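You operate a simulated robot arm through the tools that you are given. There is no shell and no other tool.

Carry out the task below with a simulated robot arm. There is one attempt and no reset: what you move stays moved.

## Task
Switch the steam station off, unplug it, then fill its tank from the jug up to MAX.
Fine: plug laid on the pine cabinet, nothing spilt, jug back, flap shut. Set down upright: water jug.

Only the result counts: the job must be done as asked and must still hold three seconds after the hand-in. Knocking over, shifting, dropping, spilling or breaking anything else fails it.

## Robot
A 6-joint arm with a two-finger parallel gripper, fixed in place. Base frame: the origin is at the foot of the arm, x ahead of it, y to its left, z up; the work surface is at about z = 800. Lengths are in mm, angles in rad, forces in N, time in s.
With the tool pointing down near the work surface it reaches from about 240 to 640 mm from the base axis. Its first joint turns from -1.152 to 1.152 rad. Payload 2.7 kg.
The TCP is the grasp point between the finger pads, 23 mm short of the fingertips. In the tool frame z runs along the fingers and y along their closing line. Largest opening 94 mm; finger width 38, thickness 10; the body of the gripper, 54 by 96 mm, starts 39 mm behind the TCP.
Orientation is that of the tool frame in the base frame, as a unit quaternion [x, y, z, w]. With the fingers straight down and closing along the base's y, the tool's x points along the base's -x, its y along +y and its z along -z.

## Interface
- The arm moves only by the tool send_rows. Its arguments are lists of equal length, an entry for each row: "linear": the shift along the tool's x, y, z in mm, a list of three; "rot": the turn, a rotation vector about the tool's x, y, z in rad, a list of three; "fingers": the gripper command, from -1 (shut) to 1 (fully open), values between in proportion. In form: {"linear": [[x, y, z], ...], "rot": [[rx, ry, rz], ...], "fingers": [fingers, ...]}. A call has 1 to 20 rows; each row is the pose to reach, as a shift and turn from the pose commanded when the call began, along the tool's axes at that moment. Each row takes 0.2 s and may step no farther than 50 mm and 0.15 rad from the row before; otherwise, or with a gripper value out of range, the whole call is refused. Where a pose cannot be reached the arm comes as near as it can. A force on the tool above 50 N (or 10 N above the force at the start of the call, whichever is more), or a blocked arm, ends the call early, and 0.2 s more pass. The fingers move at their own pace (about 45 mm/s each) and stop on an object; they squeeze with about 43 N. The grip force told is the motor's: it shows also when the fingers shut on nothing. Time passes only in rows, and 0.2 s behind the last, so rows that repeat a pose let the fingers close. It gives the time, the measured TCP pose, the force on the tool (base axes), the opening and the grip force at its end, in the units of the frame above (readings bear some noise), with the torque about the TCP (base axes, N m) and any sound that the robot's microphone picked up.
- Cameras (640 x 400 px; columns grow to the right, rows downward): "scene" is fixed at [86.4, -448.6, 1399.4]; the picture's right is [0.62, -0.78, 0.00], its down [-0.48, -0.38, -0.79] and it looks along [0.62, 0.49, -0.61] (base axes); focal length 214 px, centre (320, 200). "wrist" rides on the gripper at [86, 16, -75] in the tool frame; the picture's right is [-0.18, 0.98, 0.00], its down [-0.58, -0.11, -0.81] and it looks along [-0.79, -0.15, 0.59] (tool axes); focal length 243 px, centre (320, 200). There is no depth. A picture from a camera that has moved, and an enlarged one, comes with that camera's place and axes in the base frame and with its lens.
- camera(camera): a new picture of that camera. It takes no simulated time.
- close_up(camera, box): a new picture of the part [left, top, right, bottom] of that camera's present view, enlarged. It takes no simulated time.
- hand_in(): hands the job in; it is judged then, once.

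Nothing tells you positions but the pictures and the camera data. Unless the task says otherwise, let go and move clear before handing in.

The tools are called after "Call:" by a JSON object that holds its "api" and its "payload". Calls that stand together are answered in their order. send_rows: Moves the arm, as the interface text tells. Its arguments: {"type":"object","properties":{"linear":{"type":"array"},"rot":{"type":"array"},"fingers":{"type":"array"}},"required":["linear","rot","fingers"]} The other tools are called the same way: camera (camera) takes a picture; close_up (camera, box) takes an enlarged picture of a part of a camera's view; hand_in () hands the job in.

At the start:

```text
time: 0.0
tcp_pos: [359.5, -20.1, 1307.1]
ee_rot: [-0.001, 1.0, 0.0, 0.002]
wrist_force: [-0.1, -0.6, 0.1]
ft_torque: [0.03, 0.01, 0.05]
opening: 94.0
grasp_force: 0.1
```

scene: 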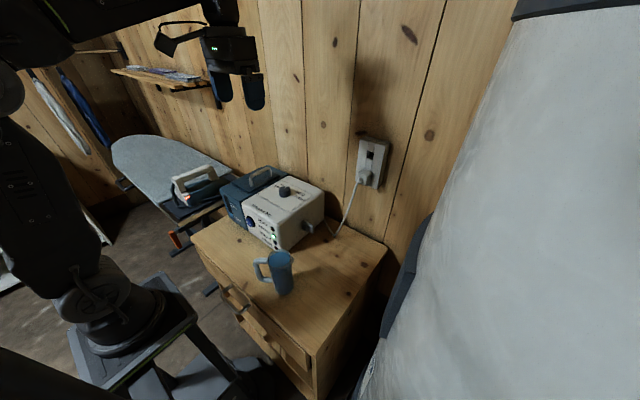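
wrist: 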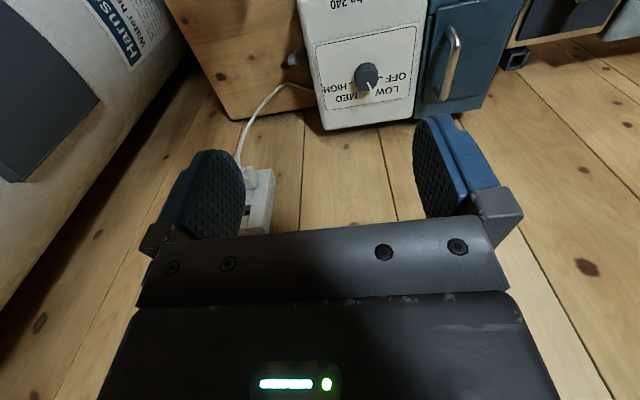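

I see a steam station (white box with a knob on top, blue tank section) on a pine cabinet, a blue jug in front, and a socket on the wall with a plug. I'll take enlarged pictures first to locate everything.

Call:
{"api": "close_up", "payload": {"camera": "scene", "box": [210, 150, 340, 300]}}

Call:
{"api": "close_up", "payload": {"camera": "scene", "box": [310, 120, 410, 250]}}

Call:
{"api": "close_up", "payload": {"camera": "wrist", "box": [280, 0, 540, 140]}}

Call:
{"api": "close_up", "payload": {"camera": "scene", "box": [90, 100, 400, 400]}}

```text
2.67 times, centred on (275, 225) of scene
camera zoom: at [86.4, -448.6, 1399.4], right [0.62, -0.78, 0.0], down [-0.48, -0.38, -0.79], along [0.62, 0.49, -0.61], focal length 572 px, centre (440, 133)
```

zoom: 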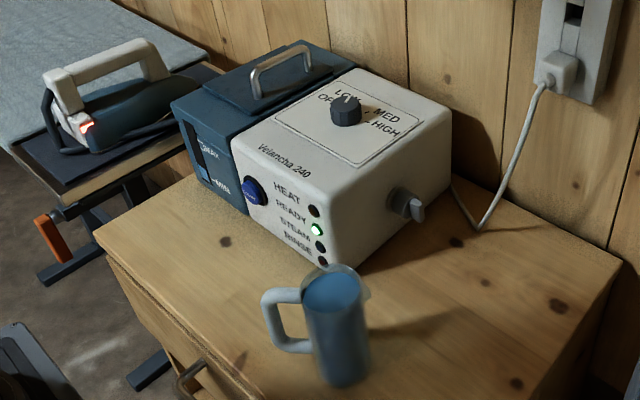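

```text
3.08 times, centred on (360, 185) of scene
camera zoom: at [86.4, -448.6, 1399.4], right [0.62, -0.78, 0.0], down [-0.48, -0.38, -0.79], along [0.62, 0.49, -0.61], focal length 660 px, centre (197, 246)
```

zoom: 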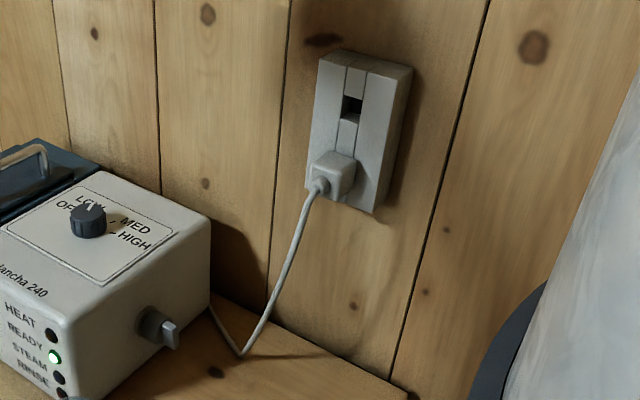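

```text
2.46 times, centred on (410, 70) of wrist
camera zoom: at [270.9, -5.2, 1381.6], right [0.18, 0.98, 0.0], down [0.58, -0.11, 0.81], along [0.79, -0.15, -0.59], focal length 597 px, centre (98, 520)
```

zoom: 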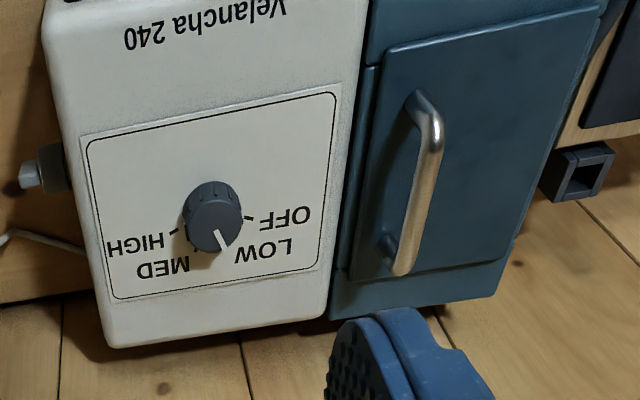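

```text
1.33 times, centred on (245, 250) of scene
camera zoom: at [86.4, -448.6, 1399.4], right [0.62, -0.78, 0.0], down [-0.48, -0.38, -0.79], along [0.62, 0.49, -0.61], focal length 286 px, centre (420, 133)
```

zoom: 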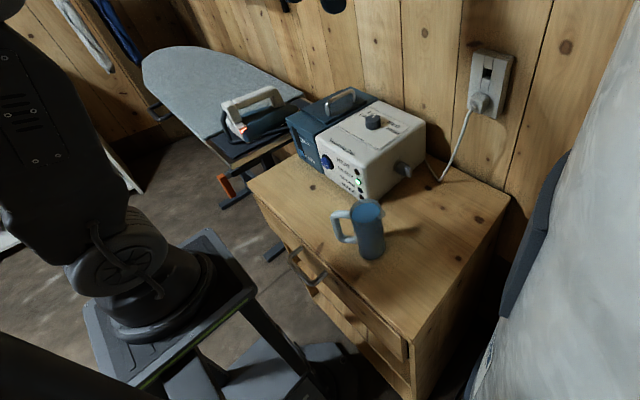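

The knob on top of the white box points to LOW, with OFF next to it counter-clockwise. The flap with a metal handle is on the blue tank. I'll zoom in on the details before moving.

Call:
{"api": "close_up", "payload": {"camera": "scene", "box": [215, 160, 295, 240]}}

Call:
{"api": "close_up", "payload": {"camera": "scene", "box": [240, 170, 330, 230]}}

Call:
{"api": "close_up", "payload": {"camera": "scene", "box": [240, 235, 310, 305]}}

Call:
{"api": "close_up", "payload": {"camera": "scene", "box": [340, 125, 400, 195]}}

Call:
{"api": "close_up", "payload": {"camera": "wrist", "box": [330, 40, 430, 110]}}

Call:
{"api": "close_up", "payload": {"camera": "wrist", "box": [400, 0, 540, 130]}}

```text
5.00 times, centred on (255, 200) of scene
camera zoom: at [86.4, -448.6, 1399.4], right [0.62, -0.78, 0.0], down [-0.48, -0.38, -0.79], along [0.62, 0.49, -0.61], focal length 1072 px, centre (645, 200)
```

zoom: 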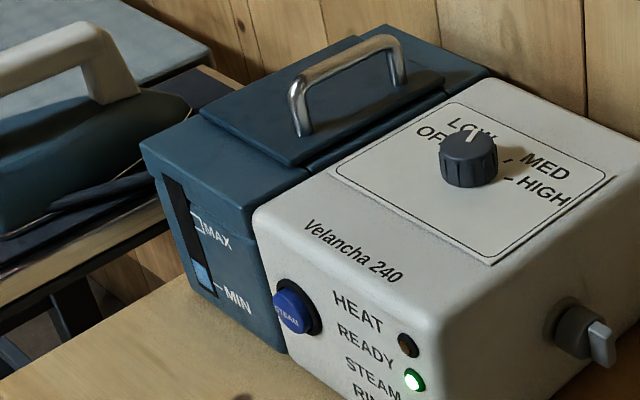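

```text
6.67 times, centred on (285, 200) of scene
camera zoom: at [86.4, -448.6, 1399.4], right [0.62, -0.78, 0.0], down [-0.48, -0.38, -0.79], along [0.62, 0.49, -0.61], focal length 1430 px, centre (553, 200)
```

zoom: 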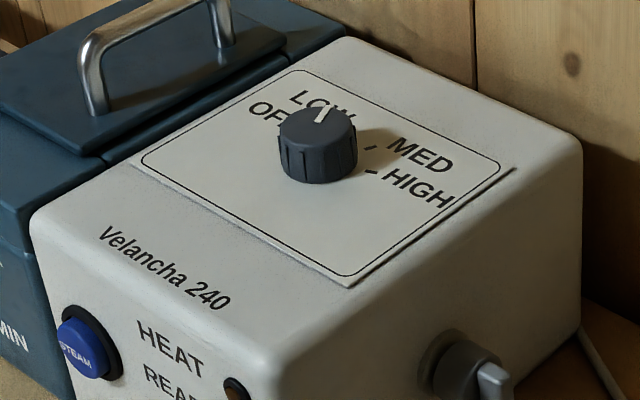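

```text
5.71 times, centred on (275, 270) of scene
camera zoom: at [86.4, -448.6, 1399.4], right [0.62, -0.78, 0.0], down [-0.48, -0.38, -0.79], along [0.62, 0.49, -0.61], focal length 1226 px, centre (577, -200)
```

zoom: 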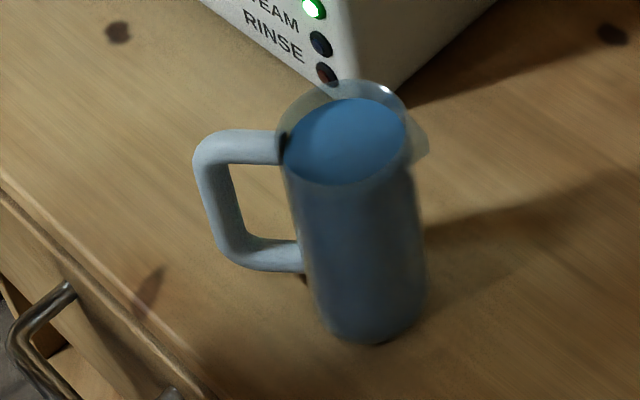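

```text
5.71 times, centred on (370, 160) of scene
camera zoom: at [86.4, -448.6, 1399.4], right [0.62, -0.78, 0.0], down [-0.48, -0.38, -0.79], along [0.62, 0.49, -0.61], focal length 1226 px, centre (34, 429)
```

zoom: 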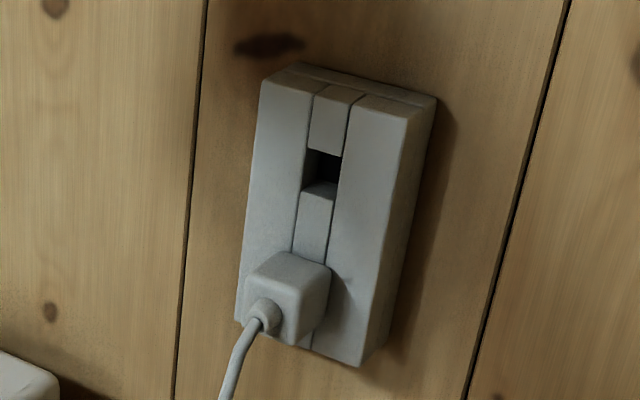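

```text
5.71 times, centred on (380, 75) of wrist
camera zoom: at [270.9, -5.2, 1381.6], right [0.18, 0.98, 0.0], down [0.58, -0.11, 0.81], along [0.79, -0.15, -0.59], focal length 1386 px, centre (-23, 914)
```

zoom: 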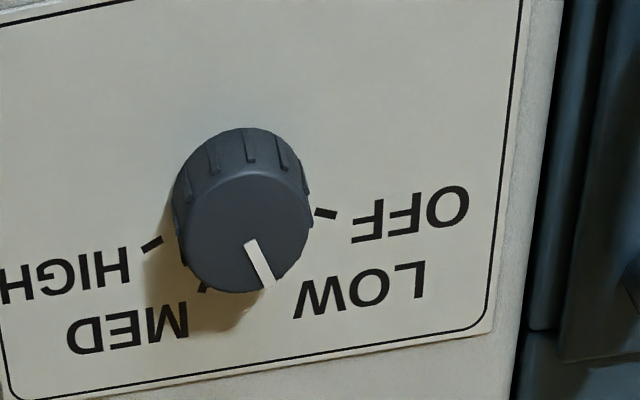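

```text
3.08 times, centred on (470, 65) of wrist
camera zoom: at [270.9, -5.2, 1381.6], right [0.18, 0.98, 0.0], down [0.58, -0.11, 0.81], along [0.79, -0.15, -0.59], focal length 746 px, centre (-142, 615)
```

zoom: 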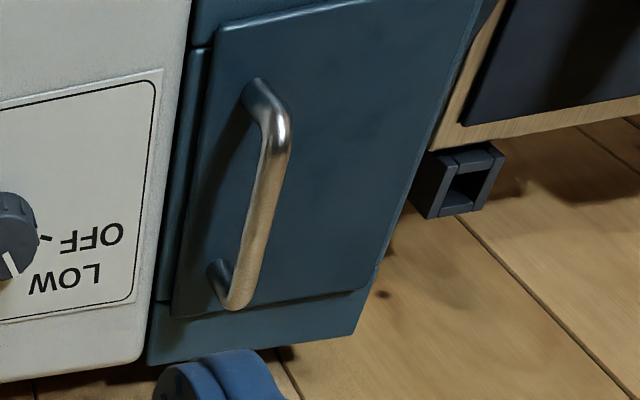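

The station's front faces the robot. The knob is at about (500, 34, 957), set to LOW with OFF about 50° counter-clockwise seen from above. The flap handle is at about (490, 167, 986), the plug at about (620, -200, 1056) and the jug at about (286, -158). The blue STEAM button and the rinse valve are to be left alone. First I move above the knob for a closer look.

Call:
{"api": "send_rows", "payload": {"linear": [[-20, 9, 35], [-40, 18, 70], [-60, 27, 105], [-80, 36, 140], [-100, 45, 175], [-120, 50, 205], [-140, 54.6, 230], [-140, 54.6, 247]], "rot": [[0, 0, 0], [0, 0, 0], [0, 0, 0], [0, 0, 0], [0, 0, 0], [0, 0, 0], [0, 0, 0], [0, 0, 0]], "fingers": [0, 0, 0, 0, 0, 0, 0, 0]}}

Call:
{"api": "camera", "payload": {"camera": "wrist"}}

Call:
{"api": "camera", "payload": {"camera": "scene"}}

```text
time: 1.8
tcp_pos: [498.3, 32.9, 1059.7]
ee_rot: [-0.001, 1.0, 0.001, 0.001]
wrist_force: [-0.4, 0.3, 0.2]
ft_torque: [0.0, -0.01, -0.01]
opening: 47.0
grasp_force: 0.0
```

```text
taken
camera wrist: at [411.4, 48.3, 1134.3], right [0.18, 0.98, 0.0], down [0.58, -0.11, 0.81], along [0.79, -0.15, -0.59], focal length 243 px, centre (320, 200)
```

wrist: 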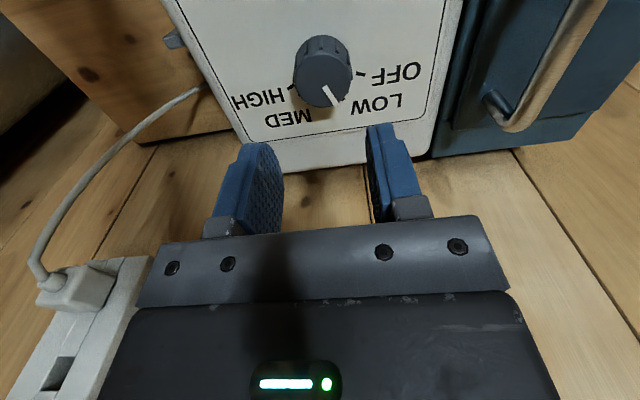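

```text
taken
```

scene: 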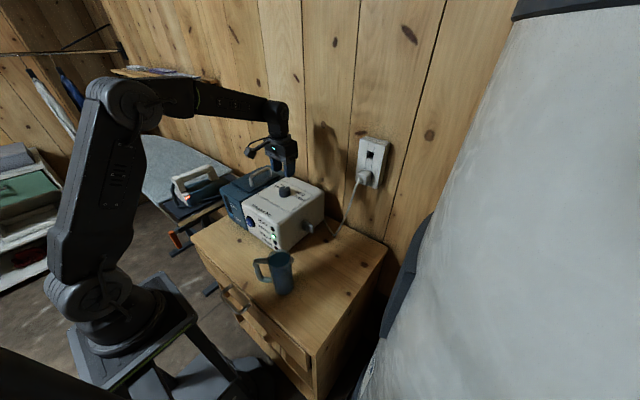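

The tool is right over the knob (centre about (499.5, 35), top about z 967, box top about 946). I'll descend with the fingers straddling it.

Call:
{"api": "send_rows", "payload": {"linear": [[0, 0, 25], [0, 0.5, 50], [0, 0.5, 68], [0, 0.5, 80], [0, 0.5, 85], [0, 0.5, 85]], "rot": [[0, 0, 0], [0, 0, 0], [0, 0, 0], [0, 0, 0], [0, 0, 0], [0, 0, 0]], "fingers": [0.3, 0.3, 0.3, 0.3, 0.3, 0.3]}}

Call:
{"api": "camera", "payload": {"camera": "wrist"}}

Call:
{"api": "close_up", "payload": {"camera": "scene", "box": [240, 150, 330, 230]}}

```text
time: 3.2
tcp_pos: [498.8, 34.6, 975.3]
ee_rot: [0.0, 1.0, 0.0, 0.0]
wrist_force: [0.1, -0.9, -0.2]
ft_torque: [0.0, 0.02, 0.01]
opening: 60.9
grasp_force: 0.1
```

```text
taken
camera wrist: at [410.9, 50.7, 1049.6], right [0.18, 0.98, 0.0], down [0.58, -0.11, 0.81], along [0.79, -0.15, -0.59], focal length 243 px, centre (320, 200)
```

wrist: 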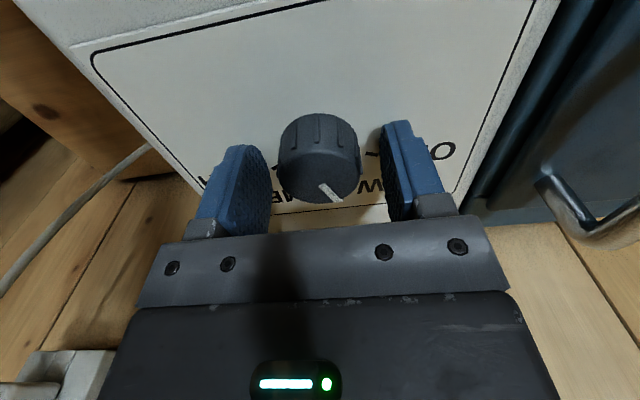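

```text
5.00 times, centred on (285, 190) of scene
camera zoom: at [86.4, -448.6, 1399.4], right [0.62, -0.78, 0.0], down [-0.48, -0.38, -0.79], along [0.62, 0.49, -0.61], focal length 1072 px, centre (495, 250)
```

zoom: 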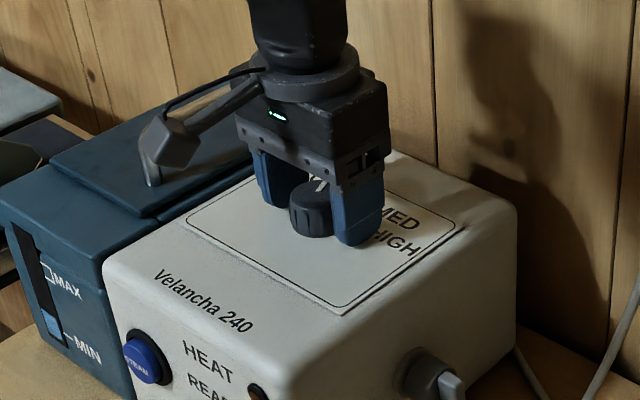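

The knob is centred between the fingertips. Now I close on it.

Call:
{"api": "send_rows", "payload": {"linear": [[0, 0, 1], [0, 0, 1], [0, 0, 1], [0, 0, 1]], "rot": [[0, 0, 0], [0, 0, 0], [0, 0, 0], [0, 0, 0]], "fingers": [-1, -1, -1, -1]}}

Call:
{"api": "camera", "payload": {"camera": "wrist"}}

```text
time: 4.2
tcp_pos: [498.6, 36.0, 974.8]
ee_rot: [-0.002, 1.0, 0.001, 0.002]
wrist_force: [0.3, 0.0, 12.3]
ft_torque: [-0.19, 0.31, 0.07]
opening: 39.7
grasp_force: 44.2
```

```text
taken
camera wrist: at [411.3, 50.8, 1049.3], right [0.18, 0.98, 0.0], down [0.58, -0.11, 0.81], along [0.79, -0.15, -0.59], focal length 243 px, centre (320, 200)
```

wrist: 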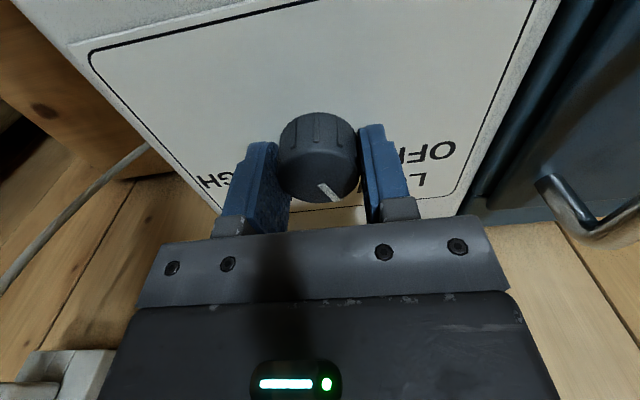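

The knob is gripped (39.7 mm wide). I turn it counter-clockwise from above towards OFF, in small steps.

Call:
{"api": "send_rows", "payload": {"linear": [[0, 0, 0], [0, 0, 0], [0, 0, 0], [0, 0, 0], [0, 0, 0], [0, 0, 0], [0, 0, 0], [0, 0, 0], [0, 0, 0]], "rot": [[0, 0, -0.1], [0, 0, -0.2], [0, 0, -0.3], [0, 0, -0.4], [0, 0, -0.5], [0, 0, -0.6], [0, 0, -0.7], [0, 0, -0.8], [0, 0, -0.87]], "fingers": [-1, -1, -1, -1, -1, -1, -1, -1, -1]}}

Call:
{"api": "camera", "payload": {"camera": "wrist"}}

Call:
{"api": "close_up", "payload": {"camera": "scene", "box": [240, 160, 330, 260]}}

```text
time: 6.2
tcp_pos: [495.5, 37.0, 974.0]
ee_rot: [-0.422, 0.906, 0.002, 0.0]
wrist_force: [-19.1, 25.6, 29.5]
ft_torque: [0.04, 0.45, -1.06]
opening: 39.4
grasp_force: 44.6
```

```text
taken
camera wrist: at [428.1, -19.6, 1049.4], right [-0.63, 0.77, 0.0], down [0.46, 0.37, 0.81], along [0.62, 0.51, -0.59], focal length 243 px, centre (320, 200)
```

wrist: 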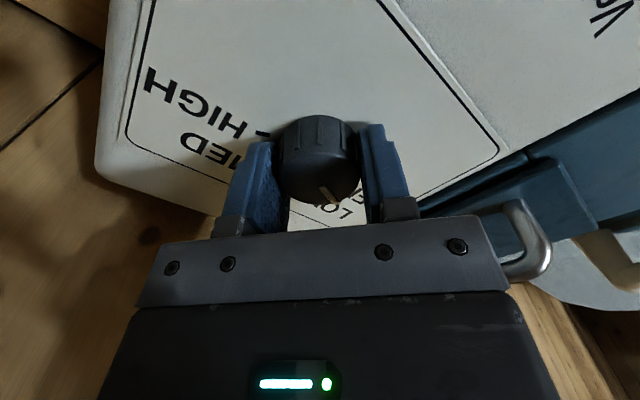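

```text
4.00 times, centred on (285, 210) of scene
camera zoom: at [85.4, -448.0, 1399.7], right [0.62, -0.78, 0.0], down [-0.48, -0.38, -0.79], along [0.62, 0.49, -0.61], focal length 858 px, centre (460, 160)
```

zoom: 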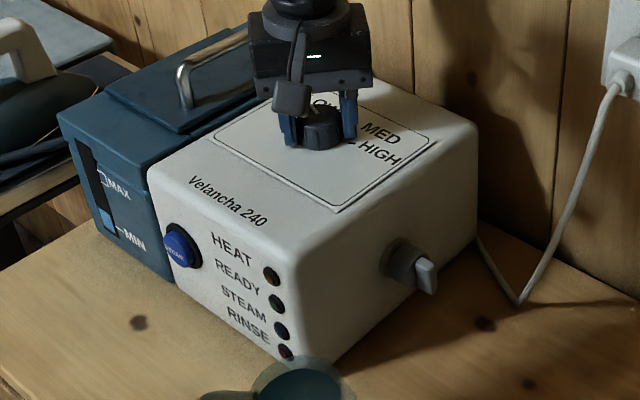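

The READY lamp went dark after the turn. I release the knob, rise, and check the pointer.

Call:
{"api": "send_rows", "payload": {"linear": [[0, 0, 0], [0, 0, 0], [0, 0, 0], [0, 0, -20], [0, 0, -50], [0, 0, -90]], "rot": [[0, 0, 0], [0, 0, 0], [0, 0, 0], [0, 0, 0], [0, 0, 0], [0, 0, 0]], "fingers": [0.4, 0.4, 0.4, 0.4, 0.4, 0.4]}}

Call:
{"api": "camera", "payload": {"camera": "wrist"}}

Call:
{"api": "close_up", "payload": {"camera": "scene", "box": [210, 150, 340, 300]}}

Call:
{"api": "close_up", "payload": {"camera": "scene", "box": [240, 170, 330, 230]}}

```text
time: 7.6
tcp_pos: [497.6, 34.8, 1062.7]
ee_rot: [-0.421, 0.907, 0.0, -0.001]
wrist_force: [0.0, 0.2, 0.7]
ft_torque: [0.05, 0.01, 0.0]
opening: 65.8
grasp_force: 0.1
```

```text
taken
camera wrist: at [429.6, -20.9, 1137.3], right [-0.63, 0.77, 0.0], down [0.46, 0.37, 0.81], along [0.62, 0.51, -0.59], focal length 243 px, centre (320, 200)
```

wrist: 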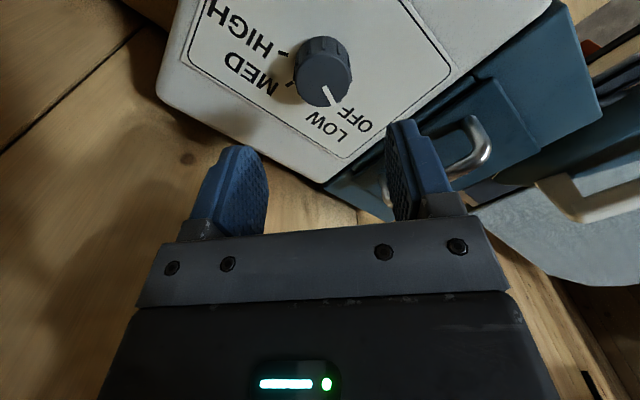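

```text
2.67 times, centred on (275, 225) of scene
camera zoom: at [86.4, -448.6, 1399.4], right [0.62, -0.78, 0.0], down [-0.48, -0.38, -0.79], along [0.62, 0.49, -0.61], focal length 572 px, centre (440, 133)
```

zoom: 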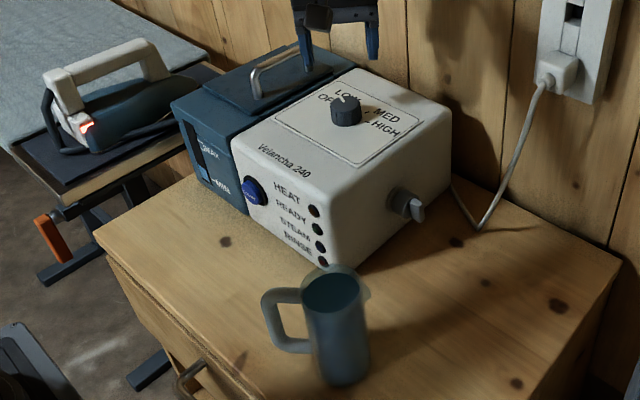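

```text
6.67 times, centred on (285, 200) of scene
camera zoom: at [86.4, -448.6, 1399.4], right [0.62, -0.78, 0.0], down [-0.48, -0.38, -0.79], along [0.62, 0.49, -0.61], focal length 1430 px, centre (553, 200)
```

zoom: 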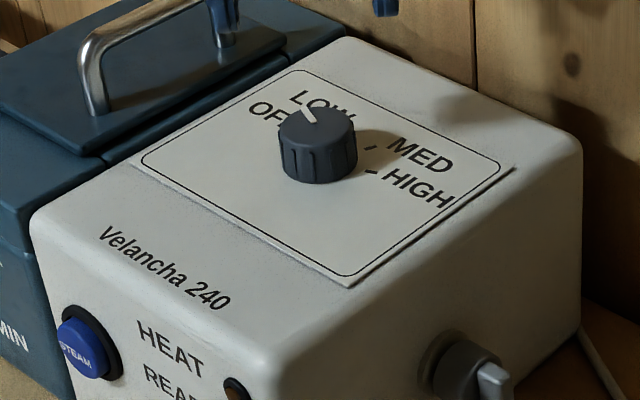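

The READY lamp is dark and the station hasn't moved. I check the pointer precisely against the OFF tick.

Call:
{"api": "close_up", "payload": {"camera": "wrist", "box": [270, 20, 400, 150]}}

Call:
{"api": "close_up", "payload": {"camera": "scene", "box": [265, 175, 305, 205]}}

```text
3.08 times, centred on (335, 85) of wrist
camera zoom: at [429.6, -20.9, 1137.3], right [-0.63, 0.77, 0.0], down [0.46, 0.37, 0.81], along [0.62, 0.51, -0.59], focal length 746 px, centre (274, 554)
```

zoom: 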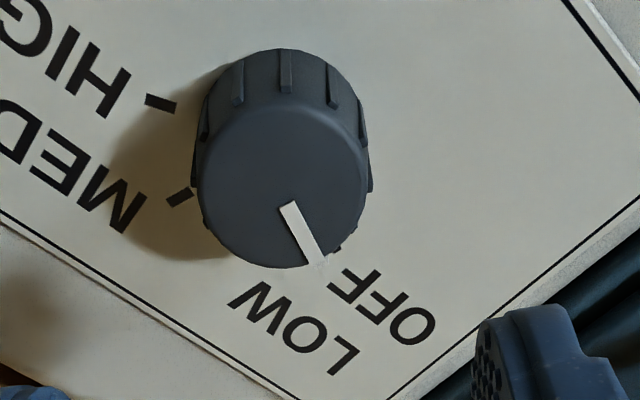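

```text
13.33 times, centred on (285, 190) of scene
camera zoom: at [86.4, -448.6, 1399.4], right [0.62, -0.78, 0.0], down [-0.48, -0.38, -0.79], along [0.62, 0.49, -0.61], focal length 2860 px, centre (787, 333)
```

zoom: 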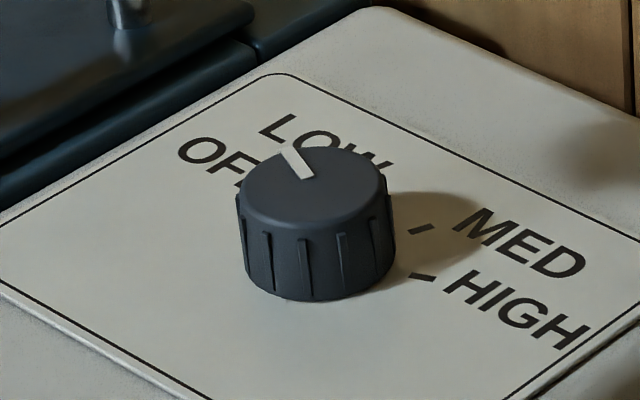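

The pointer has turned about 50° onto OFF and the READY lamp is dark. Next is the plug: I back away, undo the yaw and pitch the tool forward so the wrist camera looks at the socket.

Call:
{"api": "send_rows", "payload": {"linear": [[27.6, -8.3, -12.3], [55.1, -16.6, -24.6], [82.7, -24.9, -36.9], [110.2, -33.3, -49.1], [137.8, -41.6, -61.4], [165.3, -49.9, -73.7], [192.9, -58.2, -86]], "rot": [[0, 0, 0.125], [0, 0, 0.25], [0, 0, 0.375], [0, 0, 0.5], [0, 0, 0.625], [0, 0, 0.75], [0, 0, 0.87]], "fingers": [0.4, 0.4, 0.4, 0.4, 0.4, 0.4, 0.4]}}

Call:
{"api": "send_rows", "payload": {"linear": [[0, -5, 0], [0, -10, 0], [0, -15, 0], [0, -20, 0], [0, -25, 0], [0, -30, 0], [0, -30, 0], [0, -30, 0]], "rot": [[0, -0.1, 0], [0, -0.2, 0], [0, -0.3, 0], [0, -0.4, 0], [0, -0.5, 0], [0, -0.6, 0], [0, -0.7, 0], [0, -0.785, 0]], "fingers": [0.4, 0.4, 0.4, 0.4, 0.4, 0.4, 0.4, 0.4]}}

Call:
{"api": "camera", "payload": {"camera": "wrist"}}

Call:
{"api": "camera", "payload": {"camera": "scene"}}

```text
time: 9.2
tcp_pos: [419.6, -150.6, 1148.6]
ee_rot: [0.0, 1.0, 0.001, 0.001]
wrist_force: [0.4, 0.2, -0.7]
ft_torque: [0.04, 0.0, 0.04]
opening: 66.2
grasp_force: 0.1
```

```text
time: 11.0
tcp_pos: [418.9, -180.9, 1149.9]
ee_rot: [-0.001, 0.924, 0.0, 0.383]
wrist_force: [0.1, -0.2, 0.0]
ft_torque: [-0.03, -0.01, -0.01]
opening: 66.1
grasp_force: 0.0
```

```text
taken
camera wrist: at [304.3, -165.1, 1141.5], right [0.13, 0.98, 0.13], down [-0.16, -0.11, 0.98], along [0.98, -0.15, 0.14], focal length 243 px, centre (320, 200)
```

wrist: 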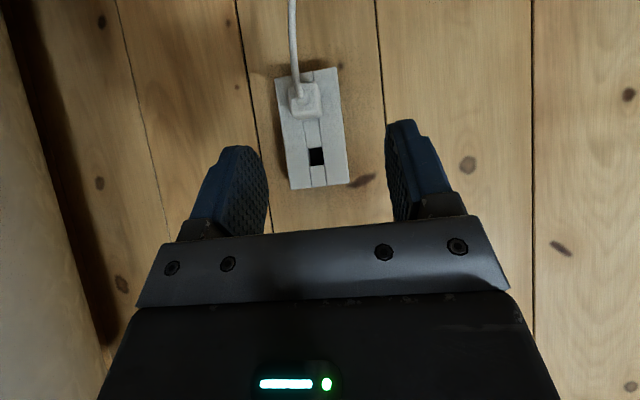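

```text
taken
```

scene: 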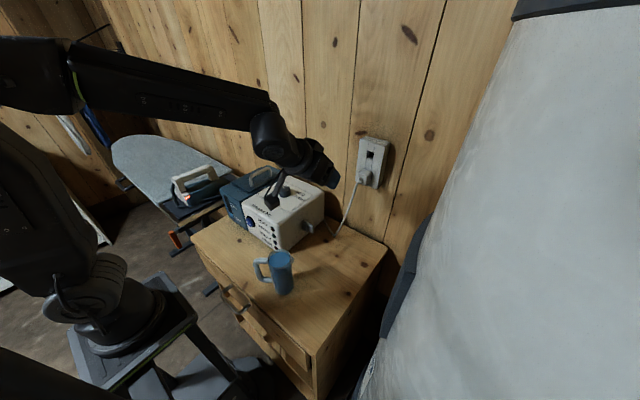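

The socket and plug are in view, upside down in the picture. I zoom in to locate the plug accurately.

Call:
{"api": "close_up", "payload": {"camera": "wrist", "box": [260, 50, 370, 200]}}

Call:
{"api": "close_up", "payload": {"camera": "scene", "box": [345, 150, 385, 190]}}

```text
2.67 times, centred on (315, 125) of wrist
camera zoom: at [304.3, -165.1, 1141.5], right [0.13, 0.98, 0.13], down [-0.16, -0.11, 0.98], along [0.98, -0.15, 0.14], focal length 647 px, centre (333, 400)
```

zoom: 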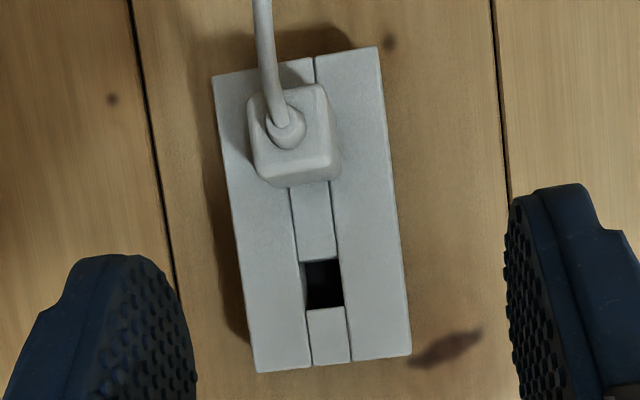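

```text
10.00 times, centred on (365, 170) of scene
camera zoom: at [86.4, -448.6, 1399.4], right [0.62, -0.78, 0.0], down [-0.48, -0.38, -0.79], along [0.62, 0.49, -0.61], focal length 2145 px, centre (-130, 500)
```

zoom: 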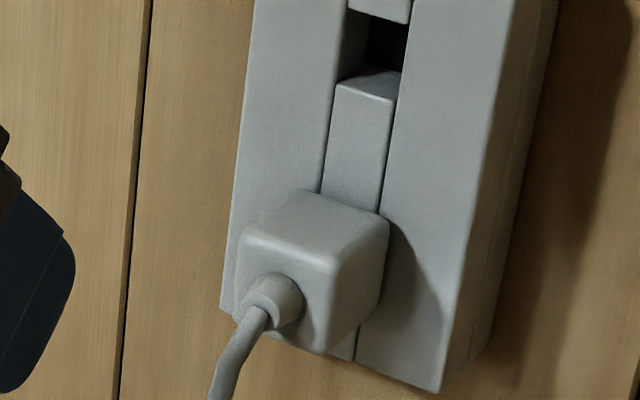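

The plug's front face is at about (583, -211, 1064) and the socket panel face at x ≈ 620. I level the tool to horizontal in front of the plug.

Call:
{"api": "send_rows", "payload": {"linear": [[-2.2, -3.9, 17.4], [-4.3, -7.8, 34.7], [-6.5, -11.6, 52.1], [-8.7, -15.5, 69.5], [-10.8, -19.4, 86.8], [-13, -23.3, 104.2], [-15.1, -27.1, 121.5], [-17.3, -31, 138.9], [-17.3, -31, 138.9]], "rot": [[0, -0.1, 0], [0, -0.2, 0], [0, -0.3, 0], [0, -0.4, 0], [0, -0.5, 0], [0, -0.6, 0], [0, -0.7, 0], [0, -0.785, 0], [0, -0.785, 0]], "fingers": [0.4, 0.4, 0.4, 0.4, 0.4, 0.4, 0.4, 0.4, 0.4]}}

Call:
{"api": "camera", "payload": {"camera": "wrist"}}

Call:
{"api": "close_up", "payload": {"camera": "scene", "box": [300, 110, 420, 240]}}

```text
time: 13.0
tcp_pos: [527.3, -211.1, 1065.6]
ee_rot: [0.0, 0.706, 0.001, 0.708]
wrist_force: [-0.8, 0.2, 0.2]
ft_torque: [0.0, -0.02, -0.02]
opening: 65.8
grasp_force: 0.2
```

```text
taken
camera wrist: at [453.2, -195.1, 978.5], right [0.0, 0.98, 0.18], down [-0.81, -0.11, 0.58], along [0.59, -0.15, 0.79], focal length 243 px, centre (320, 200)
```

wrist: 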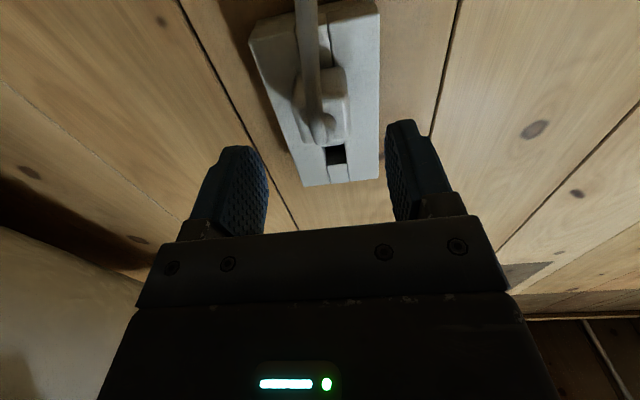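

```text
3.08 times, centred on (360, 175) of scene
camera zoom: at [86.4, -448.6, 1399.4], right [0.62, -0.78, 0.0], down [-0.48, -0.38, -0.79], along [0.62, 0.49, -0.61], focal length 660 px, centre (197, 277)
```

zoom: 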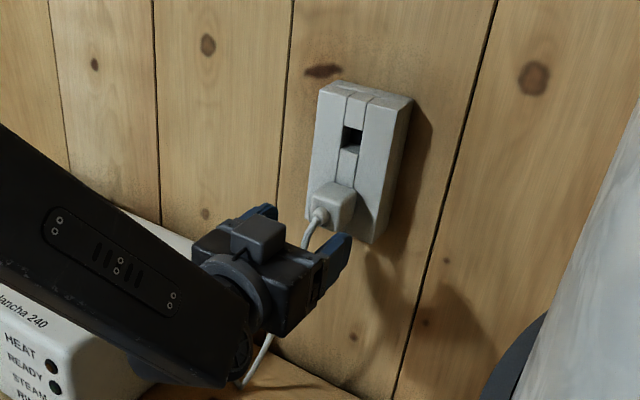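

The tool is level and in line with the plug, fingers straddling the cord. I advance to the plug.

Call:
{"api": "send_rows", "payload": {"linear": [[0, 0, 15], [0, 0, 30], [0, 0, 42], [0, 0, 52], [0, 0, 60], [0, 0, 63], [0, 0, 63]], "rot": [[0, 0, 0], [0, 0, 0], [0, 0, 0], [0, 0, 0], [0, 0, 0], [0, 0, 0], [0, 0, 0]], "fingers": [0.4, 0.4, 0.4, 0.4, 0.4, 0.4, 0.4]}}

Call:
{"api": "camera", "payload": {"camera": "wrist"}}

Call:
{"api": "close_up", "payload": {"camera": "scene", "box": [320, 130, 400, 210]}}

```text
time: 14.6
tcp_pos: [592.2, -211.1, 1064.6]
ee_rot: [-0.001, 0.707, 0.002, 0.708]
wrist_force: [-17.2, 2.1, 3.1]
ft_torque: [-0.01, 0.22, -0.29]
opening: 65.6
grasp_force: 0.0
```

```text
taken
camera wrist: at [516.1, -195.5, 977.8], right [0.0, 0.98, 0.19], down [-0.81, -0.11, 0.58], along [0.59, -0.15, 0.79], focal length 243 px, centre (320, 200)
```

wrist: 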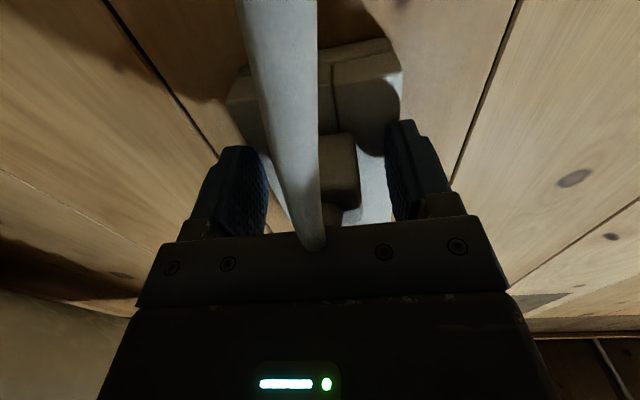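

```text
5.00 times, centred on (360, 170) of scene
camera zoom: at [85.8, -448.6, 1399.4], right [0.62, -0.78, 0.0], down [-0.48, -0.38, -0.79], along [0.62, 0.49, -0.61], focal length 1072 px, centre (120, 350)
```

zoom: 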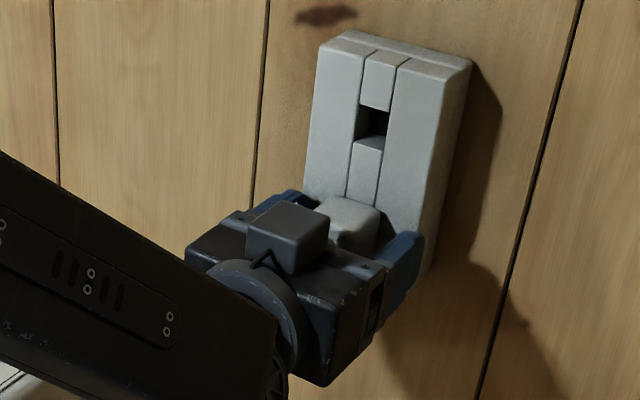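

There's a light contact of 17 N, most likely the cord stub against the palm. I back off 6 mm and then close on the plug body.

Call:
{"api": "send_rows", "payload": {"linear": [[0, 0, -3], [0, 0, -6], [0, 0, -6]], "rot": [[0, 0, 0], [0, 0, 0], [0, 0, 0]], "fingers": [0.4, 0.4, 0.4]}}

Call:
{"api": "send_rows", "payload": {"linear": [[0, 0, 0], [0, 0, 0], [0, 0, 0], [0, 0, 0], [0, 0, 0]], "rot": [[0, 0, 0], [0, 0, 0], [0, 0, 0], [0, 0, 0], [0, 0, 0]], "fingers": [-1, -1, -1, -1, -1]}}

Call:
{"api": "camera", "payload": {"camera": "wrist"}}

Call:
{"api": "close_up", "payload": {"camera": "scene", "box": [320, 130, 400, 210]}}

```text
time: 15.4
tcp_pos: [585.6, -209.3, 1063.8]
ee_rot: [0.0, 0.707, 0.001, 0.707]
wrist_force: [-0.4, 0.8, -0.2]
ft_torque: [0.03, -0.01, -0.02]
opening: 66.0
grasp_force: 0.1
```

```text
time: 16.6
tcp_pos: [586.0, -209.6, 1063.1]
ee_rot: [0.0, 0.707, 0.001, 0.707]
wrist_force: [-0.8, 7.1, -0.1]
ft_torque: [0.11, 0.01, 0.05]
opening: 33.1
grasp_force: 43.0
```

```text
taken
camera wrist: at [511.3, -194.1, 977.9], right [0.0, 0.98, 0.19], down [-0.81, -0.11, 0.58], along [0.59, -0.15, 0.79], focal length 243 px, centre (320, 200)
```

wrist: 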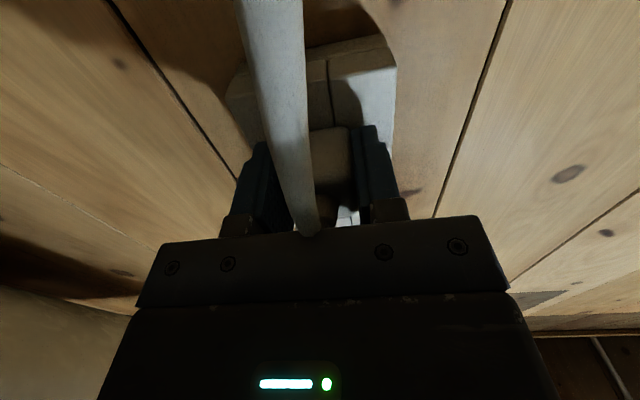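

```text
5.00 times, centred on (360, 170) of scene
camera zoom: at [86.4, -448.4, 1399.5], right [0.62, -0.78, 0.0], down [-0.48, -0.38, -0.79], along [0.62, 0.49, -0.61], focal length 1072 px, centre (120, 350)
```

zoom: 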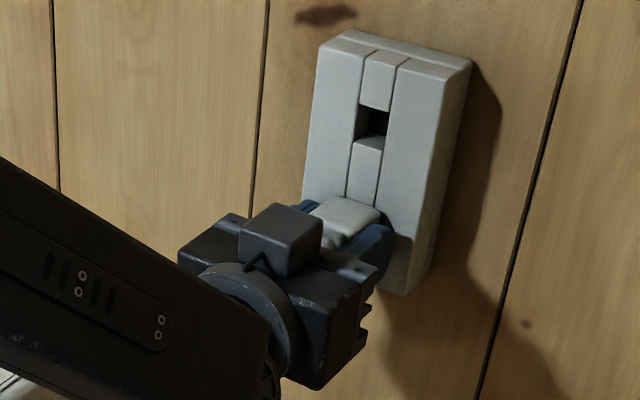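

The plug is gripped (33 mm). I pull it straight out along -x.

Call:
{"api": "send_rows", "payload": {"linear": [[0, 0, -3], [0, 0, -6], [0, 0, -9], [0, 0, -12], [0, 0, -15], [0, 0, -20], [0, 0, -26], [0, 0, -33], [0, 0, -40], [0, 0, -50]], "rot": [[0, 0, 0], [0, 0, 0], [0, 0, 0], [0, 0, 0], [0, 0, 0], [0, 0, 0], [0, 0, 0], [0, 0, 0], [0, 0, 0], [0, 0, 0]], "fingers": [-1, -1, -1, -1, -1, -1, -1, -1, -1, -1]}}

Call:
{"api": "camera", "payload": {"camera": "wrist"}}

Call:
{"api": "close_up", "payload": {"camera": "scene", "box": [290, 120, 410, 240]}}

```text
time: 18.8
tcp_pos: [536.7, -210.7, 1064.3]
ee_rot: [0.001, 0.707, 0.001, 0.707]
wrist_force: [-0.6, 0.3, -0.5]
ft_torque: [0.0, 0.02, 0.02]
opening: 33.2
grasp_force: 43.1
```

```text
taken
camera wrist: at [461.6, -196.1, 977.5], right [0.0, 0.98, 0.19], down [-0.81, -0.11, 0.58], along [0.59, -0.15, 0.79], focal length 243 px, centre (320, 200)
```

wrist: 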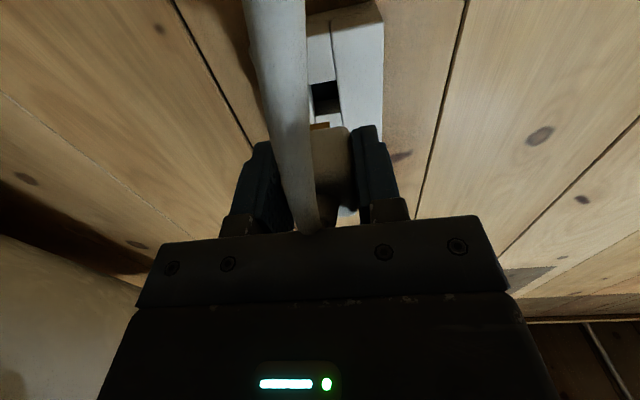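

```text
3.33 times, centred on (350, 180) of scene
camera zoom: at [86.4, -448.6, 1399.4], right [0.62, -0.78, 0.0], down [-0.48, -0.38, -0.79], along [0.62, 0.49, -0.61], focal length 715 px, centre (220, 267)
```

zoom: 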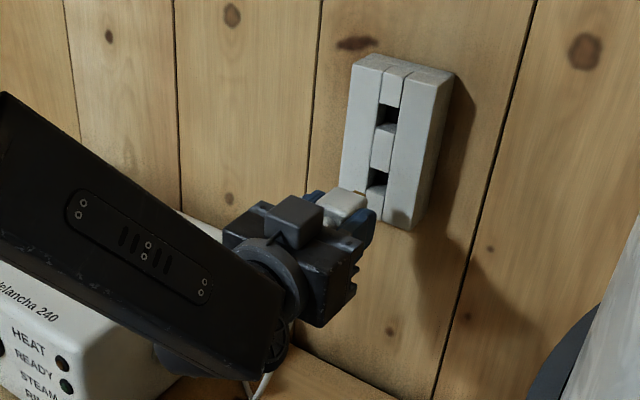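

The plug is out and held, with pins pointing forward. I tilt the tool to 40° from vertical and lower it over the free right-rear part of the cabinet.

Call:
{"api": "send_rows", "payload": {"linear": [[12.7, -1.6, -3], [25.3, -3.1, -6], [38, -4.7, -9], [50.7, -6.2, -12], [63.3, -7.8, -15], [76, -9.3, -18], [88.7, -10.9, -21], [101.3, -12.4, -24], [114, -14, -27], [114, -14, -27]], "rot": [[0, 0.1, 0], [0, 0.2, 0], [0, 0.3, 0], [0, 0.4, 0], [0, 0.5, 0], [0, 0.6, 0], [0, 0.7, 0], [0, 0.8, 0], [0, 0.873, 0], [0, 0.873, 0]], "fingers": [-1, -1, -1, -1, -1, -1, -1, -1, -1, -1]}}

Call:
{"api": "camera", "payload": {"camera": "wrist"}}

Call:
{"api": "close_up", "payload": {"camera": "scene", "box": [250, 120, 410, 280]}}

```text
time: 21.0
tcp_pos: [511.2, -225.5, 949.3]
ee_rot: [0.0, 0.94, 0.0, 0.342]
wrist_force: [0.4, 0.2, -0.1]
ft_torque: [0.01, 0.03, 0.0]
opening: 33.2
grasp_force: 43.1
```

```text
taken
camera wrist: at [395.6, -209.9, 950.6], right [0.14, 0.98, 0.12], down [-0.07, -0.11, 0.99], along [0.99, -0.15, 0.06], focal length 243 px, centre (320, 200)
```

wrist: 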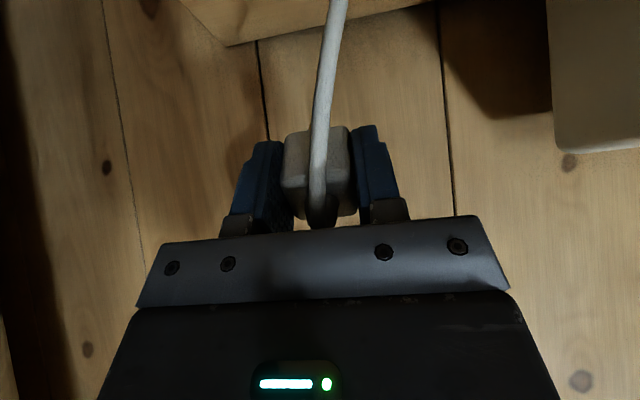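

```text
2.50 times, centred on (330, 200) of scene
camera zoom: at [86.4, -448.6, 1399.4], right [0.62, -0.78, 0.0], down [-0.48, -0.38, -0.79], along [0.62, 0.49, -0.61], focal length 536 px, centre (295, 200)
```

zoom: 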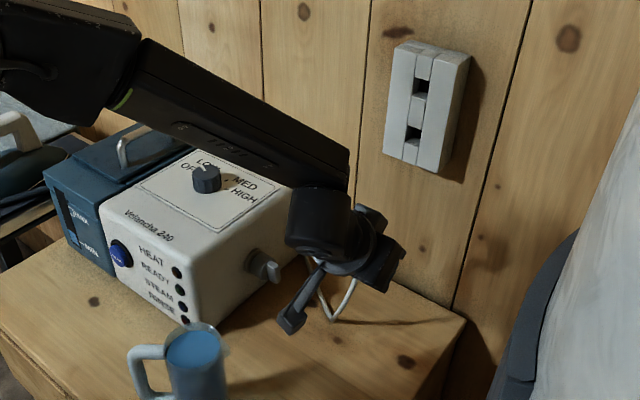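

The hand is clear of the valve and the jug, and the plug hangs over open cabinet top. I lower straight down, slowly near the surface.

Call:
{"api": "send_rows", "payload": {"linear": [[12.9, 0, 15.3], [25.7, 0, 30.6], [38.6, 0, 46], [48.2, 0, 57.5], [54.7, 0, 65.1], [59.2, 0, 70.5], [62.4, 0, 74.3], [64.3, 0, 76.6]], "rot": [[0, 0, 0], [0, 0, 0], [0, 0, 0], [0, 0, 0], [0, 0, 0], [0, 0, 0], [0, 0, 0], [0, 0, 0]], "fingers": [-1, -1, -1, -1, -1, -1, -1, -1]}}

Call:
{"api": "camera", "payload": {"camera": "wrist"}}

Call:
{"api": "close_up", "payload": {"camera": "scene", "box": [250, 180, 410, 300]}}

```text
time: 22.8
tcp_pos: [507.4, -224.0, 848.7]
ee_rot: [0.0, 0.94, 0.001, 0.342]
wrist_force: [-1.4, 1.3, 0.3]
ft_torque: [0.01, -0.02, 0.03]
opening: 33.0
grasp_force: 43.4
```

```text
taken
camera wrist: at [393.6, -209.2, 850.8], right [0.14, 0.98, 0.12], down [-0.07, -0.11, 0.99], along [0.99, -0.15, 0.06], focal length 243 px, centre (320, 200)
```

wrist: 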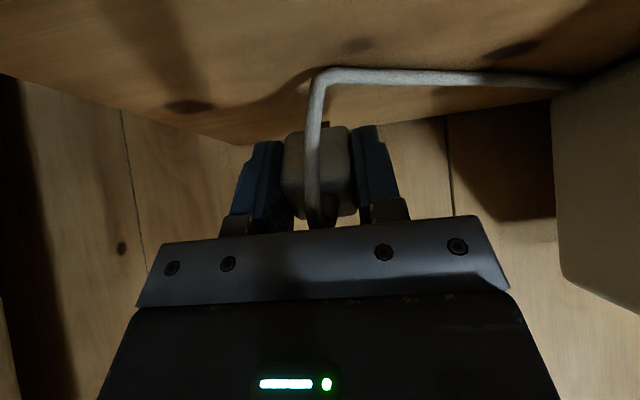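

```text
3.33 times, centred on (330, 240) of scene
camera zoom: at [86.4, -448.6, 1399.4], right [0.62, -0.78, 0.0], down [-0.48, -0.38, -0.79], along [0.62, 0.49, -0.61], focal length 715 px, centre (287, 67)
```

zoom: 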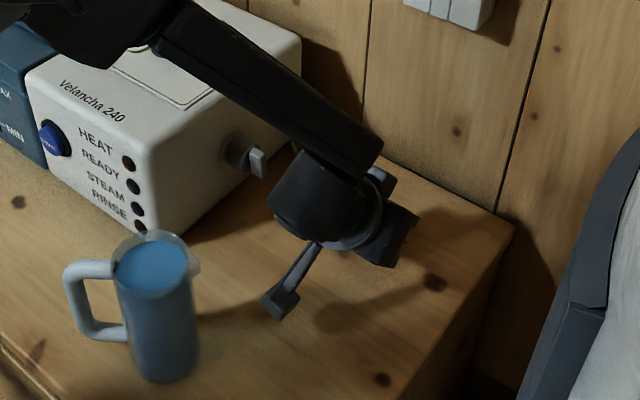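

No contact yet. I continue down in 2 mm steps until the plug touches.

Call:
{"api": "send_rows", "payload": {"linear": [[1.3, 0, 1.5], [2.6, 0, 3.1], [3.9, 0, 4.6], [5.1, 0, 6.1]], "rot": [[0, 0, 0], [0, 0, 0], [0, 0, 0], [0, 0, 0]], "fingers": [-1, -1, -1, -1]}}

Call:
{"api": "close_up", "payload": {"camera": "wrist", "box": [220, 50, 420, 240]}}

```text
time: 23.8
tcp_pos: [508.5, -225.3, 842.2]
ee_rot: [-0.001, 0.94, 0.001, 0.342]
wrist_force: [0.7, 0.2, -1.0]
ft_torque: [0.02, 0.01, -0.01]
opening: 33.0
grasp_force: 43.0
```

```text
2.11 times, centred on (320, 145) of wrist
camera zoom: at [393.8, -209.4, 843.3], right [0.14, 0.98, 0.12], down [-0.07, -0.11, 0.99], along [0.99, -0.15, 0.06], focal length 511 px, centre (320, 316)
```

zoom: 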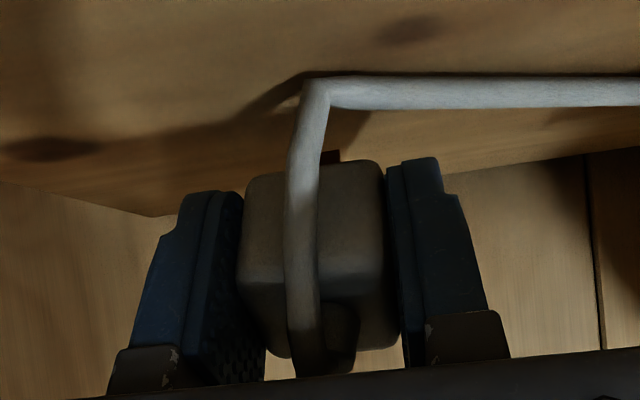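

Still free. I keep lowering in small steps.

Call:
{"api": "send_rows", "payload": {"linear": [[1, 0, 1.15], [1.9, 0, 2.3], [2.9, 0, 3.4], [3.9, 0, 4.6]], "rot": [[0, 0, 0], [0, 0, 0], [0, 0, 0], [0, 0, 0]], "fingers": [-1, -1, -1, -1]}}

Call:
{"api": "close_up", "payload": {"camera": "wrist", "box": [220, 50, 420, 240]}}

```text
time: 24.8
tcp_pos: [508.6, -223.6, 835.6]
ee_rot: [0.0, 0.94, 0.0, 0.342]
wrist_force: [1.4, 0.4, 0.0]
ft_torque: [0.01, 0.03, 0.0]
opening: 33.1
grasp_force: 42.8
```

```text
2.11 times, centred on (320, 145) of wrist
camera zoom: at [394.5, -209.6, 837.6], right [0.14, 0.98, 0.12], down [-0.07, -0.11, 0.99], along [0.99, -0.15, 0.06], focal length 511 px, centre (320, 316)
```

zoom: 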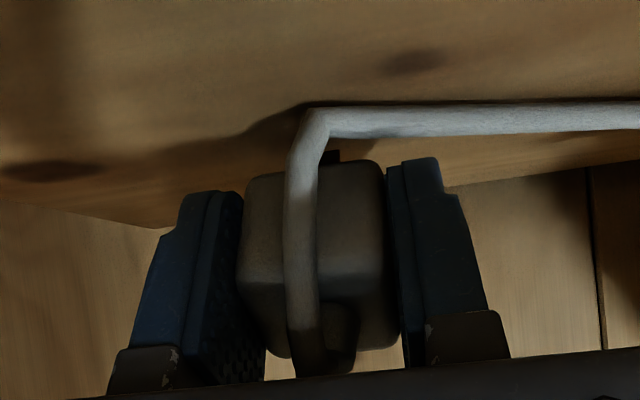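

Call:
{"api": "send_rows", "payload": {"linear": [[0.6, 0, 0.8], [1.3, 0, 1.5], [1.9, 0, 2.3], [2.6, 0, 3.1]], "rot": [[0, 0, 0], [0, 0, 0], [0, 0, 0], [0, 0, 0]], "fingers": [-1, -1, -1, -1]}}

Call:
{"api": "close_up", "payload": {"camera": "wrist", "box": [220, 50, 420, 240]}}

Call:
{"api": "close_up", "payload": {"camera": "scene", "box": [290, 200, 390, 290]}}

```text
time: 25.8
tcp_pos: [510.2, -225.6, 834.0]
ee_rot: [0.0, 0.939, 0.0, 0.345]
wrist_force: [-12.3, 6.0, 28.0]
ft_torque: [0.2, -0.24, 0.16]
opening: 33.3
grasp_force: 42.8
```

```text
2.11 times, centred on (320, 145) of wrist
camera zoom: at [394.9, -209.5, 835.2], right [0.14, 0.98, 0.12], down [-0.08, -0.11, 0.99], along [0.99, -0.15, 0.06], focal length 511 px, centre (320, 316)
```

zoom: 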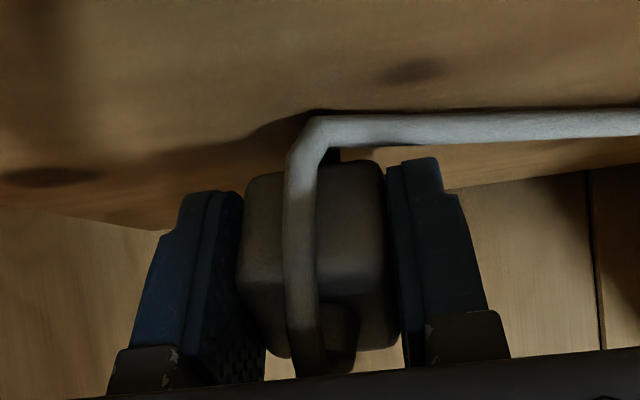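

```text
4.44 times, centred on (340, 245) of scene
camera zoom: at [85.6, -448.3, 1399.5], right [0.62, -0.78, 0.0], down [-0.48, -0.38, -0.79], along [0.62, 0.49, -0.61], focal length 953 px, centre (231, 0)
```

zoom: 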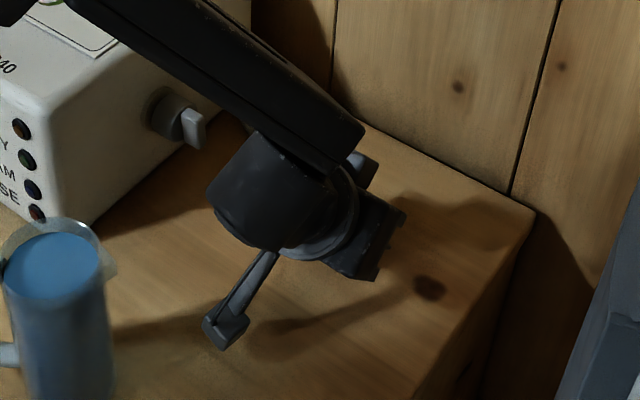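

The plug now touches the cabinet (28 N). I relax slightly and open the fingers gently so it settles.

Call:
{"api": "send_rows", "payload": {"linear": [[-0.6, 0, -0.8], [-0.6, 0, -0.8], [-0.6, 0, -0.8], [-0.6, 0, -0.8], [-0.6, 0, -0.8], [-0.6, 0, -0.8], [-0.6, 0, -0.8]], "rot": [[0, 0, 0], [0, 0, 0], [0, 0, 0], [0, 0, 0], [0, 0, 0], [0, 0, 0], [0, 0, 0]], "fingers": [-1, -0.25, -0.15, 0, 0.2, 0.4, 0.4]}}

Call:
{"api": "camera", "payload": {"camera": "wrist"}}

```text
time: 27.4
tcp_pos: [510.0, -226.2, 833.1]
ee_rot: [0.0, 0.94, 0.001, 0.342]
wrist_force: [-0.1, -0.7, -0.2]
ft_torque: [0.02, -0.03, -0.01]
opening: 66.0
grasp_force: 0.0
```

```text
taken
camera wrist: at [394.4, -209.4, 834.3], right [0.14, 0.98, 0.12], down [-0.07, -0.11, 0.99], along [0.99, -0.15, 0.06], focal length 243 px, centre (320, 200)
```

wrist: 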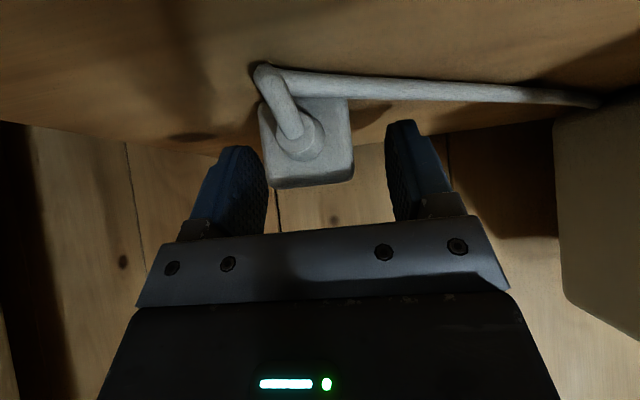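

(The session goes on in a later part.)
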